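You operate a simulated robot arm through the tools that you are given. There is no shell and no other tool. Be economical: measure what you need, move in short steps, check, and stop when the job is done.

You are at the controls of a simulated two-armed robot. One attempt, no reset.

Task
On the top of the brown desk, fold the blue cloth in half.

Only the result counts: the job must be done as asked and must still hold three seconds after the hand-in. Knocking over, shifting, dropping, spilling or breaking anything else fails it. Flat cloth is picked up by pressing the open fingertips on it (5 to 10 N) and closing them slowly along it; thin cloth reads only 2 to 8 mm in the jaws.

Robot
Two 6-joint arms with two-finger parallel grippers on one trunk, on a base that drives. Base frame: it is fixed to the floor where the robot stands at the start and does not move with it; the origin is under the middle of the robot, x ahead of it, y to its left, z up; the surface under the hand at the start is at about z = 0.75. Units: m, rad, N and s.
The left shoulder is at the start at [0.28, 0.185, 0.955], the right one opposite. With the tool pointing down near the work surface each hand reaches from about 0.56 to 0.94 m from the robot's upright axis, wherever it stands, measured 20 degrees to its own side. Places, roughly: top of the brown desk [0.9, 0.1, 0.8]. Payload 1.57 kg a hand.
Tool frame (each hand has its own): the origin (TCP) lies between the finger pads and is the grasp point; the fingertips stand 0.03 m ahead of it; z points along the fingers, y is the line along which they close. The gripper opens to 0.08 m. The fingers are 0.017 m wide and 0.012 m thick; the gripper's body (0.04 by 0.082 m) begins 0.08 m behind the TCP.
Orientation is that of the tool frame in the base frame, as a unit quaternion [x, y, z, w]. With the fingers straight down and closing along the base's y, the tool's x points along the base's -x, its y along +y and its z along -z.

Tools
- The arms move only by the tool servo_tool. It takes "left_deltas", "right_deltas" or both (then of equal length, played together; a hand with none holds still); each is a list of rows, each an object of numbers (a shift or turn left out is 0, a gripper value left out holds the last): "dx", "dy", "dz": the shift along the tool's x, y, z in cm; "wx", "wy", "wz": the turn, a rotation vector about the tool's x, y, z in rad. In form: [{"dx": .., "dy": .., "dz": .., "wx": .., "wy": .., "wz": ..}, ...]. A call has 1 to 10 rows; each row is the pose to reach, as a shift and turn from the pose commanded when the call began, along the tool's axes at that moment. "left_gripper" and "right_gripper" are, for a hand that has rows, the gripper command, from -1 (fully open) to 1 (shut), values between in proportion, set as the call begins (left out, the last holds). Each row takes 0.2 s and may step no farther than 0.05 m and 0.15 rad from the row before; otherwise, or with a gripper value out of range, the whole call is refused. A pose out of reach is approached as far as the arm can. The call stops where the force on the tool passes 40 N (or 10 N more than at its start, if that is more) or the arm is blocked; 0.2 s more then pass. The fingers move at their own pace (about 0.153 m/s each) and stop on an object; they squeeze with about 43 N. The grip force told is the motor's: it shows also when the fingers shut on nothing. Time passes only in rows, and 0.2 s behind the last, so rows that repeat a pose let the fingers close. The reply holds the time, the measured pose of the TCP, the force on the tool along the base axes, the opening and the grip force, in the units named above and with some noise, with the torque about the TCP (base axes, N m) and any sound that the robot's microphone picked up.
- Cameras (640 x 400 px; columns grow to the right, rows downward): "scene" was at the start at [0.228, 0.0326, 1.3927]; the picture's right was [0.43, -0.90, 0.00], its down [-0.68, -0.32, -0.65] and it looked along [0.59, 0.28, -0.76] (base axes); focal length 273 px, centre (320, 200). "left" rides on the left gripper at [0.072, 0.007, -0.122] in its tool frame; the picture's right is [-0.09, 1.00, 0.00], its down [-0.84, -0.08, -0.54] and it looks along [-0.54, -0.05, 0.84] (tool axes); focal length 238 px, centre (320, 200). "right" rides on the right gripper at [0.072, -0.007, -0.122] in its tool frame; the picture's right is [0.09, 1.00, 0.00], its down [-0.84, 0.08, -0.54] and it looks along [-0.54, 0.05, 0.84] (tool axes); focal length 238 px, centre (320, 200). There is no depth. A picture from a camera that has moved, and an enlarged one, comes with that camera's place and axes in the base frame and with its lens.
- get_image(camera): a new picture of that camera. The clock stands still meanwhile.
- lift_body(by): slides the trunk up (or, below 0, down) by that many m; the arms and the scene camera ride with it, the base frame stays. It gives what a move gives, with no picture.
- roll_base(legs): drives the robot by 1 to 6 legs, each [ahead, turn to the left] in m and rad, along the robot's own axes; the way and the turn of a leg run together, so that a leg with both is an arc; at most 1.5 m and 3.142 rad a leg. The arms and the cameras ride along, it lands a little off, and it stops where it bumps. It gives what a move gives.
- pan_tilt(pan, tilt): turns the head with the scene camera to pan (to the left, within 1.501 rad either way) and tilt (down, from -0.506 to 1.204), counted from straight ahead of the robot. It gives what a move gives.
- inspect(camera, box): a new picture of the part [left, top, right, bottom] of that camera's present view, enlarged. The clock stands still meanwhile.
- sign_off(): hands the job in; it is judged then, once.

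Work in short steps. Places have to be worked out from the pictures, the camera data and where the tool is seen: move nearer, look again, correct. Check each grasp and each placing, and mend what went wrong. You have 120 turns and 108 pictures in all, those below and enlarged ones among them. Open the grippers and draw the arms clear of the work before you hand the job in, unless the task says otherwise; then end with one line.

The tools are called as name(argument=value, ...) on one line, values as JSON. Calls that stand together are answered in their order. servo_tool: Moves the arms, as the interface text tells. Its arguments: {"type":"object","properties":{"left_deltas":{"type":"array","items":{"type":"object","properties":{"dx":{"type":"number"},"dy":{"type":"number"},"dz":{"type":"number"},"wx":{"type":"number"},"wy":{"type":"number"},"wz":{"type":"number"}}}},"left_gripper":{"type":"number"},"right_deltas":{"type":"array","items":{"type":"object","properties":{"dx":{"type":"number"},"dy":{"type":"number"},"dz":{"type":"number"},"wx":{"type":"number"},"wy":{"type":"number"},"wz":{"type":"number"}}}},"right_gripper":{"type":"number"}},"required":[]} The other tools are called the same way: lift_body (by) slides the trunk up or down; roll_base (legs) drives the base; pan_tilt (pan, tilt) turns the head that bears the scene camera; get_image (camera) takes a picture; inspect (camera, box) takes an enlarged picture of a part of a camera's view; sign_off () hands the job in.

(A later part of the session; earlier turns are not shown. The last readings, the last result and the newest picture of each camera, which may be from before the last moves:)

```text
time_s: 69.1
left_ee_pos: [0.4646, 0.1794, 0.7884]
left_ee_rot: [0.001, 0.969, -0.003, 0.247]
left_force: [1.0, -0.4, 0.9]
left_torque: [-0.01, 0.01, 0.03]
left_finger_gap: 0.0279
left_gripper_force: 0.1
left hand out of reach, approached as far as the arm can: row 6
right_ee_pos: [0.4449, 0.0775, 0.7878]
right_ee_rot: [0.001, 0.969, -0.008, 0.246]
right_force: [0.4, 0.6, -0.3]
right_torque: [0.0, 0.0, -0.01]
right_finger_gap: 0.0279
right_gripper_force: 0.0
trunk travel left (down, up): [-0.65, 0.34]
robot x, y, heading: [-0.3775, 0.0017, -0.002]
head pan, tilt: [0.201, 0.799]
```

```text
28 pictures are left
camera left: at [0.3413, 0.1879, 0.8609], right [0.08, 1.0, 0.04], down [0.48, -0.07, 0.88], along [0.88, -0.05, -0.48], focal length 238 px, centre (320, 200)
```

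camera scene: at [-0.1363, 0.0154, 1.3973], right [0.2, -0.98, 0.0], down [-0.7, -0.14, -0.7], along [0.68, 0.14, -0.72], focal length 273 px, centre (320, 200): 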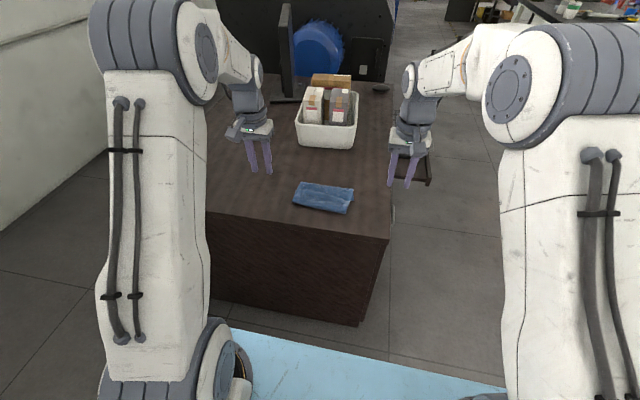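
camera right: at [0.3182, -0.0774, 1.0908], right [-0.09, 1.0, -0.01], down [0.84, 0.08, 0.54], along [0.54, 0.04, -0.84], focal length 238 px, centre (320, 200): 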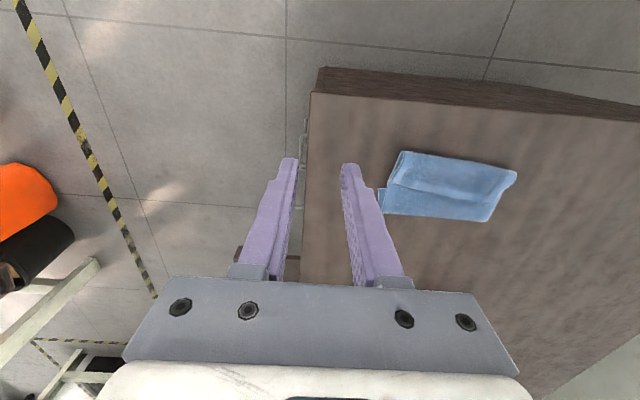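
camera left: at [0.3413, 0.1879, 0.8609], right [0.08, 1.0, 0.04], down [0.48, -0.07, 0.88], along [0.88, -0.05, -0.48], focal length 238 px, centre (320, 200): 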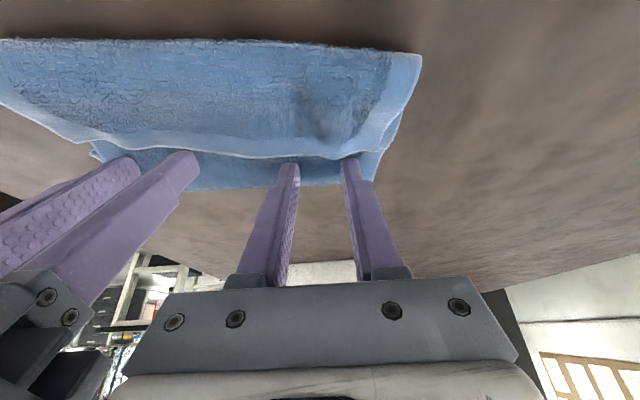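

The whole cloth just slid about 4.5 cm with the fingers, so sweeping won't work because the desk is slippery. New plan: re-open the flap with the right hand as before, grip the far edge with both hands and lift the cloth fully so it hangs. Then I lay its lower half down while moving toward the robot and fold the top half back outward, which suits the grip orientation. First I raise, untilt and look.

servo_tool(left_deltas=[{"dx": -1.5, "dz": -2.5, "dy": 0.5}, {"dx": -3.5, "dz": -5, "dy": 2, "wy": 0.1}, {"dx": -5, "dz": -7, "dy": 4, "wy": 0.2}, {"dx": -6, "dz": -9, "dy": 6, "wy": 0.3}, {"dx": -6.5, "dz": -10, "dy": 8, "wy": 0.4}, {"dx": -7, "dz": -10, "dy": 9, "wy": 0.5}], right_deltas=[{"dx": -1.0, "dz": -2}, {"dx": -1.92, "dz": -3.51, "wy": 0.1}, {"dx": -1.92, "dz": -3.51, "wy": 0.2}, {"dx": -1.92, "dz": -3.51, "wy": 0.3}, {"dx": -1.92, "dz": -3.51, "wy": 0.4}, {"dx": -1.92, "dz": -3.51, "wy": 0.5}], right_gripper=0.25)

get_image(camera="right")

```text
time_s: 70.5
left_ee_pos: [0.4783, 0.2701, 0.9098]
left_ee_rot: [0.0, 1.0, -0.001, -0.001]
left_force: [0.6, 0.3, -0.3]
left_torque: [0.02, -0.04, 0.02]
left_finger_gap: 0.0282
left_gripper_force: 0.1
right_ee_pos: [0.4455, 0.077, 0.8283]
right_ee_rot: [0.002, 1.0, -0.006, -0.003]
right_force: [0.2, -0.3, 0.7]
right_torque: [-0.01, 0.01, 0.03]
right_finger_gap: 0.0299
right_gripper_force: 0.1
trunk travel left (down, up): [-0.65, 0.34]
robot x, y, heading: [-0.3748, 0.0014, -0.002]
head pan, tilt: [0.201, 0.799]
```

```text
27 pictures are left
camera right: at [0.3736, 0.072, 0.95], right [-0.09, 1.0, -0.01], down [0.84, 0.08, 0.54], along [0.54, 0.04, -0.84], focal length 238 px, centre (320, 200)
```

right: 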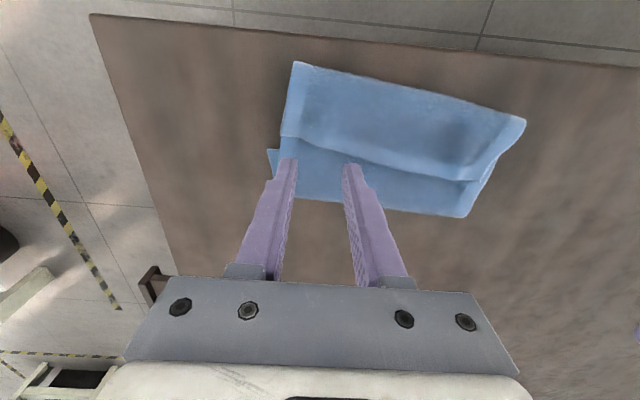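

The flap edge at the right is at x≈0.441. I move 1.5 cm back over it and press at about 7 N.

servo_tool(right_deltas=[{"dx": 1.5, "dy": 0.3, "dz": 0.8}, {"dx": 1.5, "dy": 0.3, "dz": 2.5}, {"dx": 1.5, "dy": 0.3, "dz": 3.5}, {"dx": 1.5, "dy": 0.3, "dz": 3.9}, {"dx": 1.5, "dy": 0.3, "dz": 3.9}])

```text
time_s: 71.7
left_ee_pos: [0.4765, 0.2691, 0.9081]
left_ee_rot: [0.001, 1.0, 0.0, 0.0]
left_force: [0.5, 0.8, 0.4]
left_torque: [-0.01, -0.01, 0.0]
left_finger_gap: 0.0279
left_gripper_force: 0.2
right_ee_pos: [0.4294, 0.08, 0.7881]
right_ee_rot: [0.002, 1.0, -0.007, -0.002]
right_force: [0.1, -0.6, 1.0]
right_torque: [0.05, 0.03, -0.03]
right_finger_gap: 0.0299
right_gripper_force: 0.0
trunk travel left (down, up): [-0.65, 0.34]
robot x, y, heading: [-0.3729, 0.0018, -0.004]
head pan, tilt: [0.201, 0.799]
```

There's only light contact so far, so I press a little deeper.

servo_tool(right_deltas=[{"dz": 0.15}, {"dz": 0.25}, {"dz": 0.25}])

```text
time_s: 72.5
left_ee_pos: [0.477, 0.2688, 0.9096]
left_ee_rot: [0.0, 1.0, 0.001, -0.001]
left_force: [0.3, -0.2, 0.0]
left_torque: [-0.05, 0.02, -0.01]
left_finger_gap: 0.0277
left_gripper_force: 0.1
right_ee_pos: [0.4293, 0.0797, 0.7866]
right_ee_rot: [0.003, 1.0, -0.007, -0.002]
right_force: [0.2, -0.5, 6.2]
right_torque: [0.05, -0.04, 0.02]
right_finger_gap: 0.0301
right_gripper_force: 0.0
trunk travel left (down, up): [-0.65, 0.34]
robot x, y, heading: [-0.372, 0.0008, 0.003]
head pan, tilt: [0.201, 0.799]
```

6 N. I close slowly, easing off a little so it takes only the top layer, then lift 3 cm and look.

servo_tool(right_deltas=[{"dz": 0}], right_gripper=0.4)

servo_tool(right_deltas=[{"dz": -0.03}], right_gripper=0.55)

servo_tool(right_deltas=[{"dz": -0.03}], right_gripper=0.7)

servo_tool(right_deltas=[{"dz": 0}], right_gripper=0.85)

servo_tool(right_deltas=[{"dz": 0}, {"dz": 0}, {"dz": -1.5}, {"dz": -3}], right_gripper=1)

get_image(camera="right")

```text
time_s: 72.9
left_ee_pos: [0.4773, 0.2687, 0.9097]
left_ee_rot: [0.0, 1.0, 0.001, 0.0]
left_force: [0.6, 0.5, -0.4]
left_torque: [-0.01, 0.02, 0.0]
left_finger_gap: 0.028
left_gripper_force: 0.1
right_ee_pos: [0.4298, 0.0798, 0.7874]
right_ee_rot: [0.002, 1.0, -0.007, -0.002]
right_force: [0.7, -0.1, 6.1]
right_torque: [0.06, -0.02, -0.02]
right_finger_gap: 0.0229
right_gripper_force: 0.1
trunk travel left (down, up): [-0.65, 0.34]
robot x, y, heading: [-0.3724, -0.0005, -0.001]
head pan, tilt: [0.201, 0.799]
```

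```text
time_s: 73.3
left_ee_pos: [0.4764, 0.27, 0.91]
left_ee_rot: [-0.001, 1.0, 0.0, 0.0]
left_force: [0.3, 0.2, 0.7]
left_torque: [-0.01, -0.01, 0.0]
left_finger_gap: 0.0278
left_gripper_force: 0.0
right_ee_pos: [0.4306, 0.0802, 0.7863]
right_ee_rot: [0.003, 1.0, -0.007, -0.001]
right_force: [0.9, 0.5, 5.5]
right_torque: [0.04, -0.06, 0.01]
right_finger_gap: 0.0172
right_gripper_force: 0.1
trunk travel left (down, up): [-0.65, 0.34]
robot x, y, heading: [-0.3734, -0.0025, -0.004]
head pan, tilt: [0.201, 0.799]
```

```text
time_s: 73.7
left_ee_pos: [0.4782, 0.269, 0.9095]
left_ee_rot: [0.0, 1.0, 0.0, 0.0]
left_force: [0.1, -0.4, 0.0]
left_torque: [0.0, 0.0, -0.01]
left_finger_gap: 0.0279
left_gripper_force: 0.1
right_ee_pos: [0.4301, 0.0795, 0.7867]
right_ee_rot: [0.002, 1.0, -0.008, -0.002]
right_force: [0.6, 0.2, 4.2]
right_torque: [0.05, 0.02, 0.0]
right_finger_gap: 0.0124
right_gripper_force: 0.9
trunk travel left (down, up): [-0.65, 0.34]
robot x, y, heading: [-0.3729, 0.0016, -0.002]
head pan, tilt: [0.201, 0.799]
```

```text
time_s: 74.1
left_ee_pos: [0.4776, 0.2698, 0.9083]
left_ee_rot: [-0.001, 1.0, 0.0, 0.0]
left_force: [0.2, 0.3, 0.5]
left_torque: [-0.03, -0.01, 0.02]
left_finger_gap: 0.028
left_gripper_force: 0.1
right_ee_pos: [0.429, 0.0801, 0.7869]
right_ee_rot: [0.003, 1.0, -0.007, -0.002]
right_force: [0.4, 0.2, 4.4]
right_torque: [0.01, -0.01, -0.01]
right_finger_gap: 0.0078
right_gripper_force: 7.5
trunk travel left (down, up): [-0.65, 0.34]
robot x, y, heading: [-0.3715, -0.0006, 0.003]
head pan, tilt: [0.201, 0.799]
```

```text
time_s: 75.1
left_ee_pos: [0.4782, 0.2695, 0.9083]
left_ee_rot: [0.001, 1.0, 0.001, 0.0]
left_force: [-0.8, 0.5, 0.6]
left_torque: [0.0, 0.0, 0.02]
left_finger_gap: 0.0279
left_gripper_force: 0.0
right_ee_pos: [0.4297, 0.0805, 0.8171]
right_ee_rot: [0.003, 1.0, -0.007, -0.003]
right_force: [1.0, 0.1, 0.3]
right_torque: [-0.03, -0.02, 0.01]
right_finger_gap: 0.0056
right_gripper_force: 25.8
trunk travel left (down, up): [-0.65, 0.34]
robot x, y, heading: [-0.3721, 0.0019, 0.001]
head pan, tilt: [0.201, 0.799]
```

```text
26 pictures are left
camera right: at [0.3584, 0.0755, 0.9382], right [-0.09, 1.0, -0.01], down [0.84, 0.08, 0.54], along [0.54, 0.03, -0.84], focal length 238 px, centre (320, 200)
```

right: 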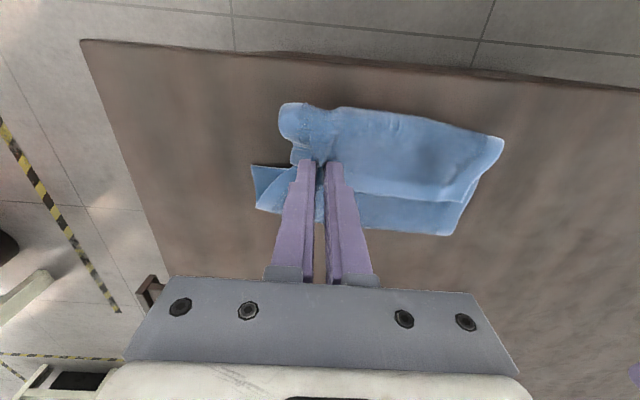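

The jaw reads 5.6 mm, possibly two layers. I lift to 10 cm to see how it hangs.

servo_tool(right_deltas=[{"dx": -1, "dz": -3}, {"dx": -2, "dz": -6}, {"dx": -3, "dz": -8}, {"dx": -3, "dz": -8}])

inspect(camera="scene", box=[270, 150, 414, 240])

```text
time_s: 76.1
left_ee_pos: [0.4776, 0.2699, 0.9094]
left_ee_rot: [-0.001, 1.0, 0.0, 0.001]
left_force: [0.2, 0.2, -0.5]
left_torque: [0.0, -0.05, -0.05]
left_finger_gap: 0.0281
left_gripper_force: 0.1
right_ee_pos: [0.4592, 0.0808, 0.8971]
right_ee_rot: [0.002, 1.0, -0.007, -0.003]
right_force: [0.8, -0.2, 0.4]
right_torque: [0.0, 0.0, 0.01]
right_finger_gap: 0.0058
right_gripper_force: 25.7
trunk travel left (down, up): [-0.65, 0.34]
robot x, y, heading: [-0.374, -0.0006, 0.002]
head pan, tilt: [0.201, 0.799]
```

```text
4.44 times, centred on (342, 195) of scene
camera zoom: at [-0.1358, 0.0154, 1.3973], right [0.2, -0.98, 0.0], down [-0.7, -0.14, -0.7], along [0.68, 0.14, -0.72], focal length 1214 px, centre (222, 222)
```

zoom: 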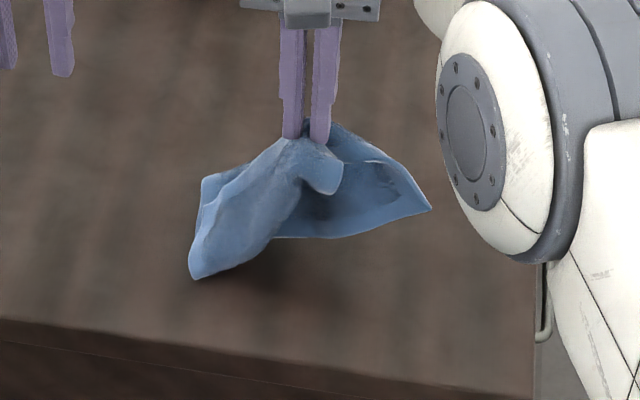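

The right hand does hold two layers. I'll drag the bundle forward and lower it so the rest trails flat, then use the left hand to unfold from the free left side.

servo_tool(right_deltas=[{"dz": 2}, {"dz": 3}])

roll_base(legs=[[0.15, 0.0]])

servo_tool(right_deltas=[{"dx": -2, "dz": 2}, {"dx": -4, "dz": 4}, {"dx": -6, "dz": 6.5}, {"dx": -6, "dz": 7.0}])

inspect(camera="scene", box=[230, 150, 390, 250])

```text
time_s: 76.7
left_ee_pos: [0.4779, 0.2704, 0.9086]
left_ee_rot: [0.001, 1.0, 0.001, -0.001]
left_force: [-0.5, 0.5, 0.3]
left_torque: [-0.02, -0.03, 0.03]
left_finger_gap: 0.0281
left_gripper_force: 0.0
right_ee_pos: [0.4608, 0.0805, 0.8662]
right_ee_rot: [0.002, 1.0, -0.007, -0.002]
right_force: [-0.8, -0.3, -0.8]
right_torque: [0.02, 0.03, 0.01]
right_finger_gap: 0.0055
right_gripper_force: 26.2
trunk travel left (down, up): [-0.65, 0.34]
robot x, y, heading: [-0.3725, -0.0021, -0.002]
head pan, tilt: [0.201, 0.799]
```

```text
time_s: 78.1
left_ee_pos: [0.6279, 0.2701, 0.9087]
left_ee_rot: [0.0, 1.0, -0.001, 0.0]
left_force: [0.5, 0.4, 0.6]
left_torque: [0.0, -0.01, 0.01]
left_finger_gap: 0.0283
left_gripper_force: 0.0
right_ee_pos: [0.6098, 0.0813, 0.8677]
right_ee_rot: [0.002, 1.0, -0.007, -0.002]
right_force: [-1.1, -0.4, -0.1]
right_torque: [-0.04, -0.03, 0.01]
right_finger_gap: 0.0056
right_gripper_force: 25.2
trunk travel left (down, up): [-0.65, 0.34]
robot x, y, heading: [-0.2226, -0.0009, -0.0]
head pan, tilt: [0.201, 0.799]
```

```text
time_s: 79.1
left_ee_pos: [0.6287, 0.2699, 0.9098]
left_ee_rot: [0.0, 1.0, 0.0, -0.001]
left_force: [-0.3, -0.2, 0.1]
left_torque: [-0.01, 0.01, -0.01]
left_finger_gap: 0.0281
left_gripper_force: 0.0
right_ee_pos: [0.6288, 0.0598, 0.7987]
right_ee_rot: [0.003, 1.0, -0.007, -0.002]
right_force: [-0.2, 0.2, 1.2]
right_torque: [-0.02, 0.01, 0.03]
right_finger_gap: 0.0058
right_gripper_force: 25.8
right hand out of reach, approached as far as the arm can: row 1, 2, 3, 4
trunk travel left (down, up): [-0.65, 0.34]
robot x, y, heading: [-0.2215, 0.0023, 0.002]
head pan, tilt: [0.201, 0.799]
```

```text
4.00 times, centred on (310, 200) of scene
camera zoom: at [0.0148, 0.0154, 1.3973], right [0.2, -0.98, 0.0], down [-0.7, -0.14, -0.7], along [0.68, 0.14, -0.72], focal length 1093 px, centre (360, 200)
```

zoom: 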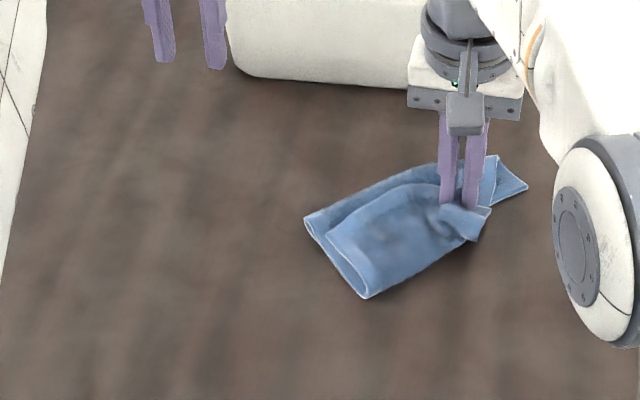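

The bundle stays Z-folded because it slides with the hand. I'll lift it fully into the air so it unfolds by hanging, then lay it down by dragging.

servo_tool(right_deltas=[{"dz": -4.5}, {"dz": -9}, {"dz": -13.5, "dx": 1}, {"dz": -18, "dx": 1.5}, {"dz": -22.5, "dx": 2}, {"dz": -27, "dx": 2}, {"dz": -30, "dx": 2}, {"dz": -30, "dx": 2}])

get_image(camera="scene")

get_image(camera="left")

```text
time_s: 80.9
left_ee_pos: [0.6277, 0.2699, 0.9089]
left_ee_rot: [0.0, 1.0, 0.0, 0.0]
left_force: [0.0, -0.6, -0.5]
left_torque: [-0.03, -0.03, 0.02]
left_finger_gap: 0.0281
left_gripper_force: 0.0
right_ee_pos: [0.578, 0.0495, 1.0778]
right_ee_rot: [0.002, 1.0, -0.007, -0.003]
right_force: [0.4, -0.6, 0.1]
right_torque: [0.02, -0.01, 0.03]
right_finger_gap: 0.0056
right_gripper_force: 25.3
right hand out of reach, approached as far as the arm can: row 2, 4, 5, 6, 7, 8
trunk travel left (down, up): [-0.65, 0.34]
robot x, y, heading: [-0.224, 0.005, -0.001]
head pan, tilt: [0.201, 0.799]
```

```text
23 pictures are left
camera scene: at [0.015, 0.0154, 1.3972], right [0.2, -0.98, 0.0], down [-0.7, -0.14, -0.7], along [0.68, 0.14, -0.72], focal length 273 px, centre (320, 200)
```

scene: 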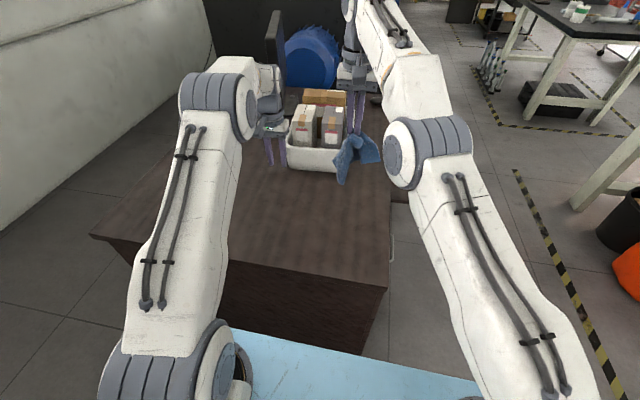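

```text
22 pictures are left
camera left: at [0.5556, 0.2772, 1.0306], right [0.09, 1.0, 0.0], down [0.84, -0.08, 0.54], along [0.54, -0.05, -0.84], focal length 238 px, centre (320, 200)
```

left: 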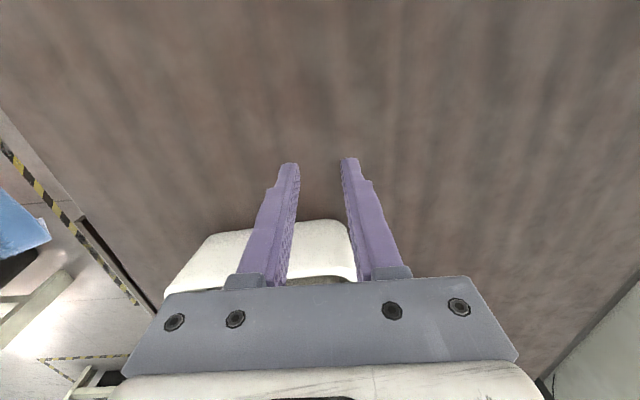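

I zoom in on the hanging cloth.

inspect(camera="scene", box=[304, 110, 400, 200])

```text
4.44 times, centred on (352, 155) of scene
camera zoom: at [0.015, 0.0154, 1.3972], right [0.2, -0.98, 0.0], down [-0.7, -0.14, -0.7], along [0.68, 0.14, -0.72], focal length 1214 px, centre (178, 400)
```

zoom: 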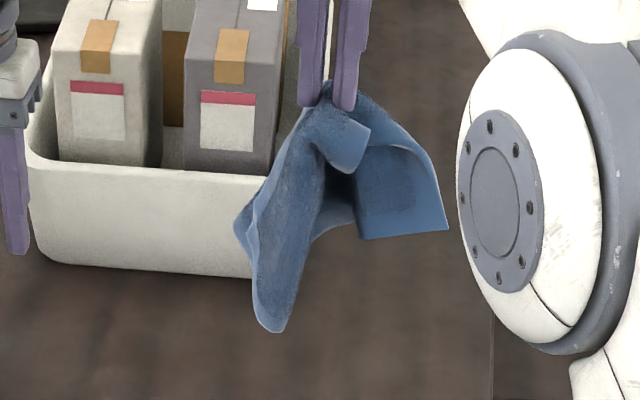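

A single-layer corner (the bottom's near-right corner) hangs at the right side. I'll lower while dragging to the left so that corner lies exposed on the desk, release, and pick it up alone.

servo_tool(right_deltas=[{"dx": 0.5, "dz": 4.2}, {"dx": 1, "dz": 8.4}, {"dx": 1.5, "dz": 12.6}, {"dx": 2, "dz": 16.8}, {"dx": 2, "dy": 0.5, "dz": 20}, {"dx": 2, "dy": 3, "dz": 23}, {"dx": 2, "dy": 5.5, "dz": 26}, {"dx": 2, "dy": 7.5, "dz": 28.3}, {"dx": 2, "dy": 7.5, "dz": 28.3}])

servo_tool(right_deltas=[{"dz": 0}, {"dz": 0}, {"dz": -3}, {"dz": -6, "dy": -2}, {"dz": -6, "dy": -5}], right_gripper=-0.2)

get_image(camera="right")

```text
time_s: 82.9
left_ee_pos: [0.6289, 0.2708, 0.9096]
left_ee_rot: [-0.001, 1.0, 0.0, 0.001]
left_force: [0.7, 0.8, 0.1]
left_torque: [0.0, 0.01, -0.02]
left_finger_gap: 0.0278
left_gripper_force: 0.2
right_ee_pos: [0.5571, 0.1213, 0.7951]
right_ee_rot: [0.004, 1.0, -0.007, -0.002]
right_force: [-0.9, -1.4, 3.5]
right_torque: [-0.04, -0.01, 0.0]
right_finger_gap: 0.0055
right_gripper_force: 25.9
trunk travel left (down, up): [-0.65, 0.34]
robot x, y, heading: [-0.2214, 0.0002, -0.002]
head pan, tilt: [0.201, 0.799]
```

```text
time_s: 84.1
left_ee_pos: [0.628, 0.2703, 0.9104]
left_ee_rot: [0.0, 1.0, 0.0, 0.0]
left_force: [-0.9, -0.3, 0.3]
left_torque: [-0.01, -0.02, 0.03]
left_finger_gap: 0.028
left_gripper_force: 0.1
right_ee_pos: [0.5554, 0.0727, 0.8556]
right_ee_rot: [0.002, 1.0, -0.007, -0.001]
right_force: [0.5, 0.3, -0.1]
right_torque: [-0.04, 0.02, 0.01]
right_finger_gap: 0.048
right_gripper_force: 0.0
trunk travel left (down, up): [-0.65, 0.34]
robot x, y, heading: [-0.2214, 0.0016, 0.003]
head pan, tilt: [0.201, 0.799]
```

```text
20 pictures are left
camera right: at [0.4848, 0.0671, 0.9774], right [-0.09, 1.0, -0.01], down [0.84, 0.08, 0.54], along [0.54, 0.04, -0.84], focal length 238 px, centre (320, 200)
```

right: 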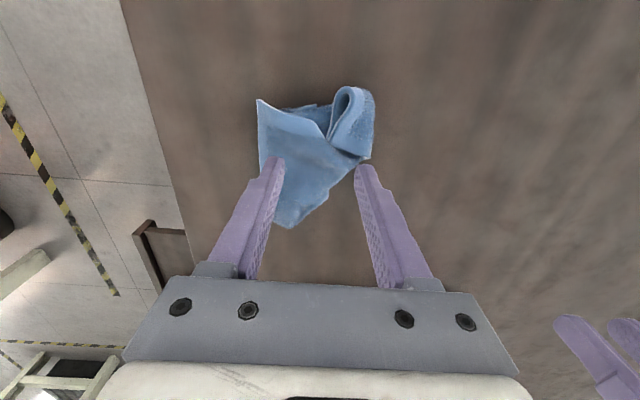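

The near-right corner lies at about (0.529, 0.014), single-layer. I pinch it just inside, at about (0.542, 0.040).

servo_tool(right_deltas=[{"dx": 0.7, "dy": -1.6, "dz": 1}, {"dx": 1.3, "dy": -3.3, "dz": 3}, {"dx": 1.3, "dy": -3.3, "dz": 5.5}, {"dx": 1.3, "dy": -3.3, "dz": 6.8}, {"dx": 1.3, "dy": -3.3, "dz": 7.2}, {"dx": 1.3, "dy": -3.3, "dz": 7.2}], right_gripper=0.45)

inspect(camera="right", box=[160, 60, 480, 260])

```text
time_s: 85.3
left_ee_pos: [0.6283, 0.2703, 0.9085]
left_ee_rot: [0.0, 1.0, 0.0, 0.0]
left_force: [0.6, 0.3, -1.3]
left_torque: [-0.01, -0.01, 0.01]
left_finger_gap: 0.0279
left_gripper_force: 0.1
right_ee_pos: [0.5466, 0.0403, 0.7911]
right_ee_rot: [0.003, 1.0, -0.004, 0.006]
right_force: [-2.7, -0.4, 20.8]
right_torque: [0.17, 0.01, 0.01]
right_finger_gap: 0.0205
right_gripper_force: 0.0
trunk travel left (down, up): [-0.65, 0.34]
robot x, y, heading: [-0.222, 0.0003, -0.002]
head pan, tilt: [0.201, 0.799]
stopped in row 6 (right hand): the force on the tool passed its limit at 43 N (the readings are from after the stop); the commanded pose is now the measured one
```

```text
2.00 times, centred on (320, 160) of right
camera zoom: at [0.4739, 0.0348, 0.9123], right [-0.09, 1.0, -0.01], down [0.83, 0.08, 0.55], along [0.55, 0.04, -0.84], focal length 477 px, centre (320, 280)
```

zoom: 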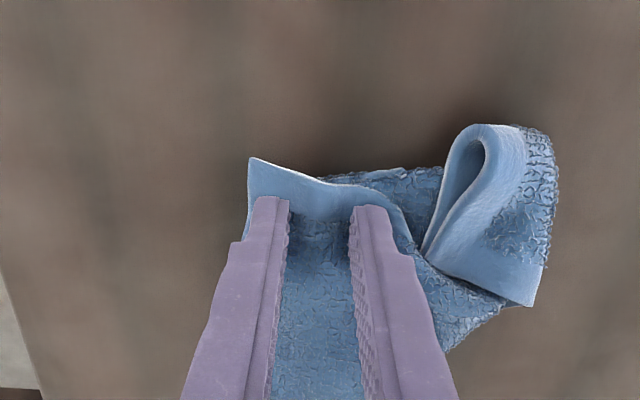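

Force is too high here, so there must be layers beneath the corner. I ease up and close lightly on the top layer.

servo_tool(right_deltas=[{"dz": -0.25}, {"dz": -0.25}])

```text
time_s: 85.9
left_ee_pos: [0.628, 0.2694, 0.9095]
left_ee_rot: [0.0, 1.0, -0.001, 0.0]
left_force: [-0.5, 0.8, 0.2]
left_torque: [-0.01, -0.01, -0.03]
left_finger_gap: 0.0277
left_gripper_force: 0.1
right_ee_pos: [0.5455, 0.0404, 0.7911]
right_ee_rot: [0.003, 1.0, -0.004, 0.004]
right_force: [1.2, -0.1, 16.6]
right_torque: [0.24, -0.08, 0.03]
right_finger_gap: 0.0213
right_gripper_force: 0.1
trunk travel left (down, up): [-0.65, 0.34]
robot x, y, heading: [-0.2199, 0.0004, 0.004]
head pan, tilt: [0.201, 0.799]
```

servo_tool(right_deltas=[{"dz": -0.25}, {"dz": -0.3}])

servo_tool(right_deltas=[{"dz": 0}], right_gripper=0.6)

servo_tool(right_deltas=[{"dz": 0}], right_gripper=0.75)

servo_tool(right_deltas=[{"dz": 0}, {"dz": 0}, {"dz": 0}], right_gripper=1)

```text
time_s: 86.5
left_ee_pos: [0.6294, 0.2699, 0.9098]
left_ee_rot: [0.0, 1.0, 0.0, 0.0]
left_force: [0.3, -0.7, -0.4]
left_torque: [-0.02, 0.02, -0.01]
left_finger_gap: 0.0279
left_gripper_force: 0.1
right_ee_pos: [0.545, 0.0402, 0.7945]
right_ee_rot: [0.002, 1.0, -0.005, 0.001]
right_force: [2.7, -0.1, 7.2]
right_torque: [0.09, -0.1, -0.05]
right_finger_gap: 0.0215
right_gripper_force: 0.1
trunk travel left (down, up): [-0.65, 0.34]
robot x, y, heading: [-0.2233, 0.0005, -0.003]
head pan, tilt: [0.201, 0.799]
```

```text
time_s: 86.9
left_ee_pos: [0.6278, 0.2704, 0.9087]
left_ee_rot: [0.0, 1.0, 0.001, 0.0]
left_force: [0.3, 0.6, -0.1]
left_torque: [-0.03, 0.0, 0.0]
left_finger_gap: 0.0281
left_gripper_force: 0.1
right_ee_pos: [0.5456, 0.0407, 0.7944]
right_ee_rot: [0.003, 1.0, -0.005, 0.002]
right_force: [-1.5, -0.2, 8.1]
right_torque: [0.05, -0.03, 0.01]
right_finger_gap: 0.0158
right_gripper_force: 0.1
trunk travel left (down, up): [-0.65, 0.34]
robot x, y, heading: [-0.2229, -0.0006, -0.0]
head pan, tilt: [0.201, 0.799]
```

```text
time_s: 87.3
left_ee_pos: [0.628, 0.2691, 0.9085]
left_ee_rot: [0.0, 1.0, 0.0, 0.0]
left_force: [0.7, 0.1, 0.6]
left_torque: [0.0, -0.01, 0.01]
left_finger_gap: 0.0279
left_gripper_force: 0.0
right_ee_pos: [0.5457, 0.0411, 0.7928]
right_ee_rot: [0.003, 1.0, -0.006, 0.002]
right_force: [-0.2, -1.5, 7.8]
right_torque: [0.03, 0.01, -0.01]
right_finger_gap: 0.0107
right_gripper_force: 0.3
trunk travel left (down, up): [-0.65, 0.34]
robot x, y, heading: [-0.2247, -0.0015, 0.007]
head pan, tilt: [0.201, 0.799]
```

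```text
time_s: 88.1
left_ee_pos: [0.6283, 0.2711, 0.9081]
left_ee_rot: [-0.001, 1.0, 0.0, 0.0]
left_force: [-0.2, -0.2, -0.1]
left_torque: [-0.02, 0.02, 0.01]
left_finger_gap: 0.0279
left_gripper_force: 0.0
right_ee_pos: [0.5465, 0.0404, 0.7938]
right_ee_rot: [0.003, 1.0, -0.005, 0.003]
right_force: [-0.4, 2.1, 6.1]
right_torque: [0.06, -0.01, 0.03]
right_finger_gap: 0.0052
right_gripper_force: 25.7
trunk travel left (down, up): [-0.65, 0.34]
robot x, y, heading: [-0.2216, 0.0035, 0.0]
head pan, tilt: [0.201, 0.799]
```

The jaw reads 5.2 mm. I lift it high and look.

servo_tool(right_deltas=[{"dz": -4.5}, {"dz": -9}, {"dz": -13.5}, {"dz": -18}, {"dz": -22.5}, {"dz": -26}, {"dz": -22.5}, {"dz": -26}, {"dz": -26}])

inspect(camera="scene", box=[288, 100, 416, 220])

```text
time_s: 90.1
left_ee_pos: [0.6286, 0.2686, 0.9084]
left_ee_rot: [0.0, 1.0, 0.001, 0.0]
left_force: [0.1, 0.4, -0.2]
left_torque: [0.01, 0.0, -0.02]
left_finger_gap: 0.0282
left_gripper_force: 0.1
right_ee_pos: [0.5447, 0.0421, 1.0544]
right_ee_rot: [0.003, 1.0, -0.005, 0.002]
right_force: [-0.8, 0.2, -0.2]
right_torque: [0.02, 0.04, -0.01]
right_finger_gap: 0.0051
right_gripper_force: 25.2
trunk travel left (down, up): [-0.65, 0.34]
robot x, y, heading: [-0.2215, 0.001, -0.002]
head pan, tilt: [0.201, 0.799]
```

```text
3.33 times, centred on (352, 160) of scene
camera zoom: at [0.0148, 0.0153, 1.3973], right [0.2, -0.98, 0.0], down [-0.7, -0.14, -0.7], along [0.68, 0.14, -0.72], focal length 911 px, centre (213, 333)
```

zoom: 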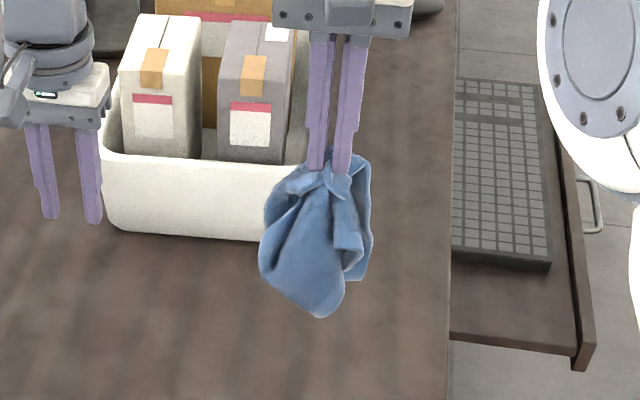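

It's bundled, with a single tip hanging lowest. I lower until the tip touches, then drag toward the robot while descending so the tip trails out, and release the bundle.

servo_tool(right_deltas=[{"dz": 4.5}, {"dz": 9}, {"dz": 12.5}, {"dx": 2, "dz": 14}, {"dx": 4.5, "dz": 16.5}, {"dx": 7, "dz": 19}, {"dx": 9, "dz": 21.5}, {"dx": 11, "dz": 23.5}, {"dx": 12, "dz": 25}, {"dx": 13, "dz": 25.5}])

servo_tool(right_deltas=[{"dz": 0}, {"dz": 0}, {"dz": -4}, {"dz": -8}, {"dz": -12, "dx": -2}, {"dz": -14, "dx": -5}], right_gripper=0.0)

get_image(camera="right")

```text
time_s: 92.3
left_ee_pos: [0.6284, 0.2692, 0.9091]
left_ee_rot: [0.0, 1.0, -0.001, 0.0]
left_force: [-0.3, 0.1, -0.3]
left_torque: [-0.02, 0.0, -0.01]
left_finger_gap: 0.028
left_gripper_force: 0.0
right_ee_pos: [0.4152, 0.0415, 0.7984]
right_ee_rot: [0.002, 1.0, -0.005, 0.003]
right_force: [0.7, 0.5, 4.7]
right_torque: [0.05, -0.07, 0.06]
right_finger_gap: 0.0051
right_gripper_force: 24.9
trunk travel left (down, up): [-0.65, 0.34]
robot x, y, heading: [-0.222, 0.0019, 0.005]
head pan, tilt: [0.201, 0.799]
```

```text
time_s: 93.7
left_ee_pos: [0.6291, 0.2693, 0.9089]
left_ee_rot: [0.0, 1.0, 0.0, 0.0]
left_force: [-0.9, -0.4, 0.1]
left_torque: [0.01, -0.02, -0.02]
left_finger_gap: 0.0282
left_gripper_force: 0.1
right_ee_pos: [0.4653, 0.0429, 0.9383]
right_ee_rot: [0.003, 1.0, -0.006, 0.002]
right_force: [0.0, 0.3, -0.2]
right_torque: [0.01, -0.02, 0.01]
right_finger_gap: 0.0398
right_gripper_force: 0.2
trunk travel left (down, up): [-0.65, 0.34]
robot x, y, heading: [-0.2205, 0.001, 0.001]
head pan, tilt: [0.201, 0.799]
```

```text
17 pictures are left
camera right: at [0.3928, 0.0366, 1.06], right [-0.09, 1.0, -0.01], down [0.84, 0.08, 0.54], along [0.54, 0.04, -0.84], focal length 238 px, centre (320, 200)
```

right: 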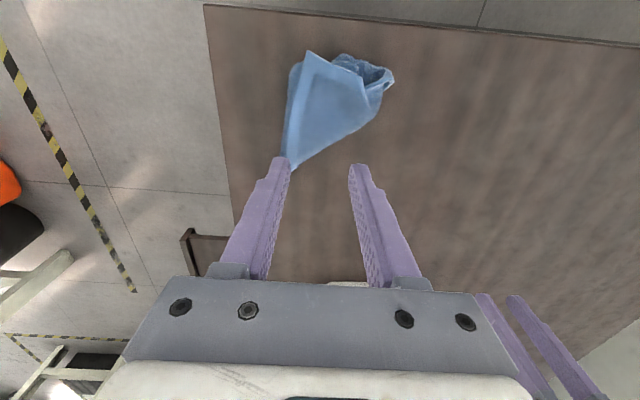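

A pointed tip trails at about (0.535, 0.001). I pinch it about 1.5 cm inside and lift it high.

servo_tool(right_deltas=[{"dx": -2.5, "dy": -1.7, "dz": 4}, {"dx": -5.2, "dy": -3.3, "dz": 8}, {"dx": -5.2, "dy": -3.3, "dz": 11.5}, {"dx": -5.2, "dy": -3.3, "dz": 14}, {"dx": -5.2, "dy": -3.3, "dz": 14.9}, {"dx": -5.2, "dy": -3.3, "dz": 14.9}], right_gripper=0.45)

inspect(camera="right", box=[160, 40, 480, 240])

```text
refused: row 1 steps farther than a row can; nothing moved
```

```text
2.00 times, centred on (320, 140) of right
camera zoom: at [0.3928, 0.0366, 1.06], right [-0.09, 1.0, -0.01], down [0.84, 0.08, 0.54], along [0.54, 0.04, -0.84], focal length 477 px, centre (320, 320)
```

zoom: 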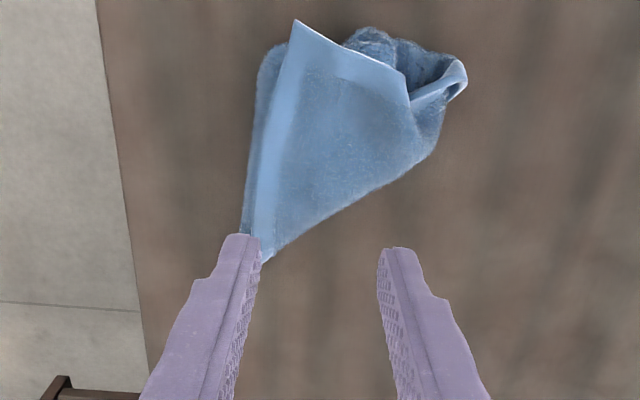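

The zoom shows a true corner (hem on both sides) on top at about (0.40, 0.021), pointing toward the robot. I'll pinch that corner lightly instead.

servo_tool(right_deltas=[{"dx": 1.5, "dy": -0.5, "dz": 3.5}, {"dx": 3, "dy": -1, "dz": 7}, {"dx": 4.3, "dy": -1.5, "dz": 10}, {"dx": 5.3, "dy": -1.5, "dz": 12}, {"dx": 5.3, "dy": -1.5, "dz": 13.4}, {"dx": 5.3, "dy": -1.5, "dz": 13.4}], right_gripper=0.4)

inspect(camera="right", box=[160, 40, 480, 240])

```text
time_s: 95.1
left_ee_pos: [0.6284, 0.2695, 0.9094]
left_ee_rot: [0.0, 1.0, 0.0, 0.0]
left_force: [-0.1, 0.1, 0.6]
left_torque: [0.01, 0.0, -0.04]
left_finger_gap: 0.0283
left_gripper_force: 0.1
right_ee_pos: [0.4122, 0.0262, 0.8046]
right_ee_rot: [0.003, 1.0, -0.005, 0.003]
right_force: [0.4, 0.1, 1.2]
right_torque: [-0.01, -0.02, -0.02]
right_finger_gap: 0.0239
right_gripper_force: 0.0
trunk travel left (down, up): [-0.65, 0.34]
robot x, y, heading: [-0.2215, 0.0013, 0.002]
head pan, tilt: [0.201, 0.799]
```

```text
2.00 times, centred on (320, 140) of right
camera zoom: at [0.3401, 0.0205, 0.9254], right [-0.09, 1.0, -0.01], down [0.83, 0.08, 0.55], along [0.54, 0.04, -0.84], focal length 477 px, centre (320, 320)
```

zoom: 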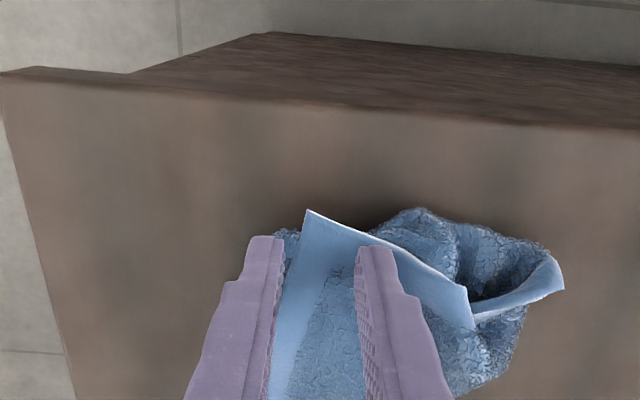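

The fingers straddle the raised corner with light contact. I lower 2 mm and close slowly.

servo_tool(right_deltas=[{"dz": 0.2, "dx": 0.2}, {"dz": 0.2, "dx": 0.2}], right_gripper=0.5)

servo_tool(right_deltas=[{"dz": 0}], right_gripper=0.65)

servo_tool(right_deltas=[{"dz": 0}], right_gripper=0.8)

servo_tool(right_deltas=[{"dz": 0}, {"dz": 0}, {"dz": -2}], right_gripper=1)

```text
time_s: 95.7
left_ee_pos: [0.6288, 0.2683, 0.9089]
left_ee_rot: [0.0, 1.0, 0.0, -0.001]
left_force: [-0.5, -0.7, -1.2]
left_torque: [0.03, 0.01, 0.02]
left_finger_gap: 0.028
left_gripper_force: 0.0
right_ee_pos: [0.4109, 0.0264, 0.803]
right_ee_rot: [0.002, 1.0, -0.005, 0.001]
right_force: [0.5, 0.1, 0.6]
right_torque: [0.01, -0.02, 0.0]
right_finger_gap: 0.0201
right_gripper_force: 0.1
trunk travel left (down, up): [-0.65, 0.34]
robot x, y, heading: [-0.2235, -0.0003, -0.005]
head pan, tilt: [0.201, 0.799]
```

```text
time_s: 96.1
left_ee_pos: [0.6276, 0.2697, 0.9104]
left_ee_rot: [0.0, 1.0, 0.001, -0.001]
left_force: [0.0, -0.6, -0.2]
left_torque: [-0.02, -0.02, -0.01]
left_finger_gap: 0.0281
left_gripper_force: 0.0
right_ee_pos: [0.4102, 0.026, 0.8025]
right_ee_rot: [0.003, 1.0, -0.005, 0.002]
right_force: [-0.4, -0.5, -0.1]
right_torque: [0.0, -0.02, 0.02]
right_finger_gap: 0.0139
right_gripper_force: 0.0
trunk travel left (down, up): [-0.65, 0.34]
robot x, y, heading: [-0.2225, -0.0003, 0.003]
head pan, tilt: [0.201, 0.799]
```

```text
time_s: 96.5
left_ee_pos: [0.6283, 0.2697, 0.9089]
left_ee_rot: [0.0, 1.0, -0.001, 0.0]
left_force: [0.0, 0.0, -0.9]
left_torque: [-0.01, 0.03, 0.04]
left_finger_gap: 0.0282
left_gripper_force: 0.1
right_ee_pos: [0.4096, 0.0261, 0.8031]
right_ee_rot: [0.002, 1.0, -0.005, 0.002]
right_force: [0.2, 0.6, -0.4]
right_torque: [-0.04, 0.01, 0.0]
right_finger_gap: 0.0084
right_gripper_force: 0.0
trunk travel left (down, up): [-0.65, 0.34]
robot x, y, heading: [-0.2188, 0.0019, -0.001]
head pan, tilt: [0.201, 0.799]
```

```text
time_s: 97.3
left_ee_pos: [0.6281, 0.2693, 0.9085]
left_ee_rot: [0.001, 1.0, 0.0, 0.001]
left_force: [0.7, 0.3, 0.2]
left_torque: [-0.03, -0.03, 0.03]
left_finger_gap: 0.0278
left_gripper_force: 0.0
right_ee_pos: [0.4097, 0.0255, 0.8217]
right_ee_rot: [0.003, 1.0, -0.005, 0.003]
right_force: [0.3, 0.4, -0.3]
right_torque: [0.01, -0.01, 0.01]
right_finger_gap: 0.0033
right_gripper_force: 24.3
trunk travel left (down, up): [-0.65, 0.34]
robot x, y, heading: [-0.222, -0.003, -0.005]
head pan, tilt: [0.201, 0.799]
```

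3.3 mm is a single-layer grip. I lift it high so it unfolds, moving to x≈0.52.

servo_tool(right_deltas=[{"dx": -1, "dz": -4}, {"dx": -2.5, "dz": -8}, {"dx": -4, "dz": -12}, {"dx": -5.5, "dz": -16}, {"dx": -7, "dz": -20}, {"dx": -8.5, "dz": -24}, {"dx": -9.5, "dz": -27}, {"dx": -10, "dz": -29}, {"dx": -10, "dz": -29}])

inspect(camera="scene", box=[272, 90, 432, 240])

```text
time_s: 99.3
left_ee_pos: [0.6285, 0.2694, 0.9079]
left_ee_rot: [0.0, 1.0, -0.001, 0.0]
left_force: [-0.2, 0.4, -1.3]
left_torque: [-0.02, 0.02, 0.01]
left_finger_gap: 0.0279
left_gripper_force: 0.1
right_ee_pos: [0.5089, 0.0274, 1.1123]
right_ee_rot: [0.003, 1.0, -0.006, 0.002]
right_force: [0.4, -0.4, 0.4]
right_torque: [0.03, -0.01, -0.01]
right_finger_gap: 0.0034
right_gripper_force: 24.4
trunk travel left (down, up): [-0.65, 0.34]
robot x, y, heading: [-0.2201, -0.0003, 0.003]
head pan, tilt: [0.201, 0.799]
```

```text
2.67 times, centred on (352, 165) of scene
camera zoom: at [0.0148, 0.0153, 1.3973], right [0.2, -0.98, 0.0], down [-0.7, -0.14, -0.7], along [0.68, 0.14, -0.72], focal length 728 px, centre (235, 293)
```

zoom: 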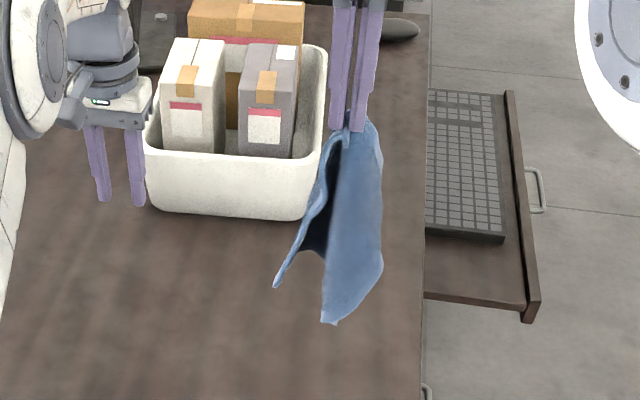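

It now hangs fully open from one true corner. I drive forward 5 cm, move the hand left, and lay the cloth down diagonally by dragging toward the near-right.

roll_base(legs=[[0.05, 0.0]])

servo_tool(left_deltas=[{"dy": 2}, {"dy": 4}, {"dy": 7, "dz": -2}, {"dy": 10, "dz": -4}, {"dy": 12, "dz": -5}], right_deltas=[{"dx": -0.4, "dy": 2.5, "dz": 1}, {"dx": -0.8, "dy": 5, "dz": 2}, {"dx": -1.2, "dy": 8, "dz": 3.5}, {"dx": -1.6, "dy": 10.5, "dz": 5}, {"dx": -2.1, "dy": 13, "dz": 6}])

servo_tool(right_deltas=[{"dx": 0.5, "dy": -0.5, "dz": 2.5}, {"dx": 2, "dy": -2, "dz": 5}, {"dx": 3.5, "dy": -3.5, "dz": 7.5}, {"dx": 5, "dy": -5, "dz": 10}, {"dx": 6.5, "dy": -6.5, "dz": 12.5}, {"dx": 8, "dy": -8, "dz": 15}, {"dx": 9.5, "dy": -9.5, "dz": 17.5}, {"dx": 11.5, "dy": -11.5, "dz": 20.5}, {"dx": 13.5, "dy": -13.5, "dz": 23}, {"dx": 15, "dy": -15, "dz": 25.2}])

inspect(camera="scene", box=[230, 150, 422, 270])

```text
time_s: 100.2
left_ee_pos: [0.6796, 0.2688, 0.9097]
left_ee_rot: [-0.001, 1.0, -0.001, 0.0]
left_force: [0.4, 0.0, 0.8]
left_torque: [0.01, -0.03, -0.02]
left_finger_gap: 0.0281
left_gripper_force: 0.0
right_ee_pos: [0.5593, 0.0288, 1.1133]
right_ee_rot: [0.003, 1.0, -0.006, 0.002]
right_force: [-0.1, 0.6, -0.3]
right_torque: [0.01, -0.04, -0.04]
right_finger_gap: 0.0032
right_gripper_force: 24.6
trunk travel left (down, up): [-0.65, 0.34]
robot x, y, heading: [-0.1701, -0.002, 0.001]
head pan, tilt: [0.201, 0.799]
```

```text
time_s: 101.4
left_ee_pos: [0.6787, 0.3892, 0.9586]
left_ee_rot: [0.0, 1.0, 0.0, -0.001]
left_force: [-0.9, -0.2, -0.4]
left_torque: [-0.02, -0.05, -0.03]
left_finger_gap: 0.0279
left_gripper_force: 0.1
right_ee_pos: [0.5778, 0.1582, 1.0509]
right_ee_rot: [0.003, 1.0, -0.006, 0.002]
right_force: [-0.4, -0.8, 0.6]
right_torque: [0.0, -0.06, 0.01]
right_finger_gap: 0.0033
right_gripper_force: 24.8
trunk travel left (down, up): [-0.65, 0.34]
robot x, y, heading: [-0.1672, -0.0019, 0.002]
head pan, tilt: [0.201, 0.799]
```

```text
time_s: 103.6
left_ee_pos: [0.6784, 0.3884, 0.9589]
left_ee_rot: [0.0, 1.0, 0.0, 0.0]
left_force: [0.2, 0.2, -0.6]
left_torque: [0.03, 0.01, 0.01]
left_finger_gap: 0.0279
left_gripper_force: 0.1
right_ee_pos: [0.581, 0.157, 1.0376]
right_ee_rot: [0.003, 1.0, -0.006, 0.0]
right_force: [-0.3, -0.9, 0.5]
right_torque: [0.03, -0.02, 0.0]
right_finger_gap: 0.0032
right_gripper_force: 24.1
right hand out of reach, approached as far as the arm can: row 1, 2, 3, 4, 5, 6, 7, 8, 9, 10
trunk travel left (down, up): [-0.65, 0.34]
robot x, y, heading: [-0.1727, 0.002, -0.004]
head pan, tilt: [0.201, 0.799]
```

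```text
3.33 times, centred on (326, 210) of scene
camera zoom: at [0.0655, 0.0153, 1.3973], right [0.2, -0.98, 0.0], down [-0.7, -0.14, -0.7], along [0.68, 0.14, -0.72], focal length 911 px, centre (300, 167)
```

zoom: 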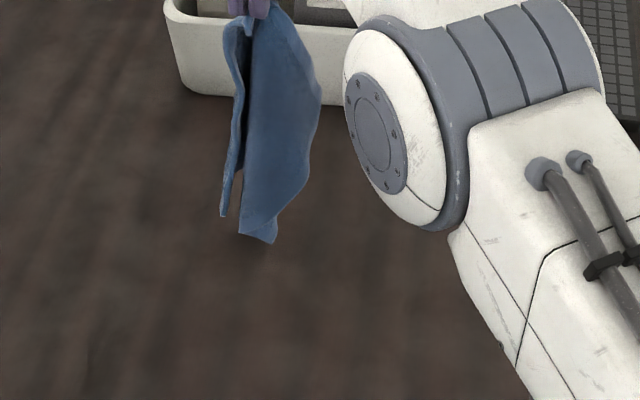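

The right arm is near a joint limit this far left. I step back to y≈0.09 first and lay from there.

servo_tool(right_deltas=[{"dy": -2}, {"dy": -4.5}, {"dy": -7}])

servo_tool(right_deltas=[{"dx": 0.3, "dy": -0.3, "dz": 2.5}, {"dx": 1.5, "dy": -1, "dz": 5}, {"dx": 3, "dy": -2, "dz": 7.5}, {"dx": 4.5, "dy": -3.2, "dz": 10}, {"dx": 6, "dy": -4.5, "dz": 12.5}, {"dx": 7.5, "dy": -6, "dz": 15}, {"dx": 9.2, "dy": -7.5, "dz": 17.5}, {"dx": 11, "dy": -9, "dz": 20}, {"dx": 13, "dy": -10.5, "dz": 22.5}, {"dx": 14.5, "dy": -11, "dz": 24}])

get_image(camera="scene")

```text
time_s: 104.4
left_ee_pos: [0.6783, 0.389, 0.9584]
left_ee_rot: [0.001, 1.0, 0.0, 0.0]
left_force: [0.6, 0.2, -1.0]
left_torque: [-0.01, 0.03, -0.03]
left_finger_gap: 0.0278
left_gripper_force: 0.0
right_ee_pos: [0.5861, 0.1485, 1.0392]
right_ee_rot: [0.002, 1.0, -0.006, 0.001]
right_force: [0.4, -0.5, -0.8]
right_torque: [-0.01, 0.01, -0.01]
right_finger_gap: 0.003
right_gripper_force: 24.2
right hand out of reach, approached as far as the arm can: row 1, 2, 3
trunk travel left (down, up): [-0.65, 0.34]
robot x, y, heading: [-0.1699, -0.0037, -0.004]
head pan, tilt: [0.201, 0.799]
```

```text
time_s: 106.6
left_ee_pos: [0.6785, 0.3883, 0.9595]
left_ee_rot: [0.0, 1.0, 0.0, 0.0]
left_force: [-0.2, 0.3, -0.7]
left_torque: [-0.03, 0.01, -0.03]
left_finger_gap: 0.0279
left_gripper_force: 0.1
right_ee_pos: [0.6061, 0.1562, 0.9765]
right_ee_rot: [0.004, 1.0, -0.006, 0.001]
right_force: [1.0, 0.3, -1.4]
right_torque: [0.01, 0.02, -0.03]
right_finger_gap: 0.0034
right_gripper_force: 24.5
right hand out of reach, approached as far as the arm can: row 1, 2, 3, 4, 5, 6, 7, 8, 9, 10
trunk travel left (down, up): [-0.65, 0.34]
robot x, y, heading: [-0.1717, -0.0019, -0.001]
head pan, tilt: [0.201, 0.799]
```

```text
12 pictures are left
camera scene: at [0.0656, 0.0153, 1.3973], right [0.2, -0.98, 0.0], down [-0.7, -0.14, -0.7], along [0.68, 0.14, -0.72], focal length 273 px, centre (320, 200)
```

scene: 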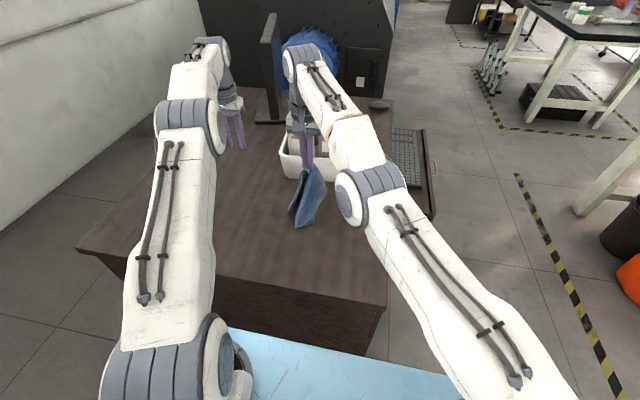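

The right arm's solver is stuck near a singular pose. I back out the way it came: up first, then to the right.

servo_tool(right_deltas=[{"dz": -2.5}, {"dz": -5}, {"dz": -7.5, "dx": 1}, {"dz": -10, "dx": 2}, {"dz": -12, "dx": 3}, {"dz": -13, "dx": 4}])

servo_tool(right_deltas=[{"dy": -3}, {"dy": -6}, {"dy": -9}, {"dy": -12}])

```text
time_s: 108.0
left_ee_pos: [0.6777, 0.3891, 0.9585]
left_ee_rot: [0.0, 1.0, 0.0, 0.0]
left_force: [0.0, 1.6, -0.6]
left_torque: [0.0, 0.01, -0.04]
left_finger_gap: 0.0282
left_gripper_force: 0.1
right_ee_pos: [0.5545, 0.1523, 1.1004]
right_ee_rot: [0.004, 1.0, -0.005, 0.002]
right_force: [0.2, -0.3, -0.3]
right_torque: [0.0, 0.03, -0.04]
right_finger_gap: 0.0034
right_gripper_force: 24.4
right hand out of reach, approached as far as the arm can: row 1, 2, 3, 4, 5, 6
trunk travel left (down, up): [-0.65, 0.34]
robot x, y, heading: [-0.1701, -0.0028, -0.002]
head pan, tilt: [0.201, 0.799]
```

```text
time_s: 109.0
left_ee_pos: [0.6782, 0.3888, 0.9591]
left_ee_rot: [0.0, 1.0, 0.0, 0.0]
left_force: [-0.1, 0.0, -0.2]
left_torque: [0.01, -0.03, 0.0]
left_finger_gap: 0.0278
left_gripper_force: 0.0
right_ee_pos: [0.5533, 0.0318, 1.1017]
right_ee_rot: [0.002, 1.0, -0.005, 0.003]
right_force: [0.4, -0.7, -0.4]
right_torque: [0.0, 0.0, 0.01]
right_finger_gap: 0.0033
right_gripper_force: 24.4
trunk travel left (down, up): [-0.65, 0.34]
robot x, y, heading: [-0.172, 0.0009, 0.001]
head pan, tilt: [0.201, 0.799]
```

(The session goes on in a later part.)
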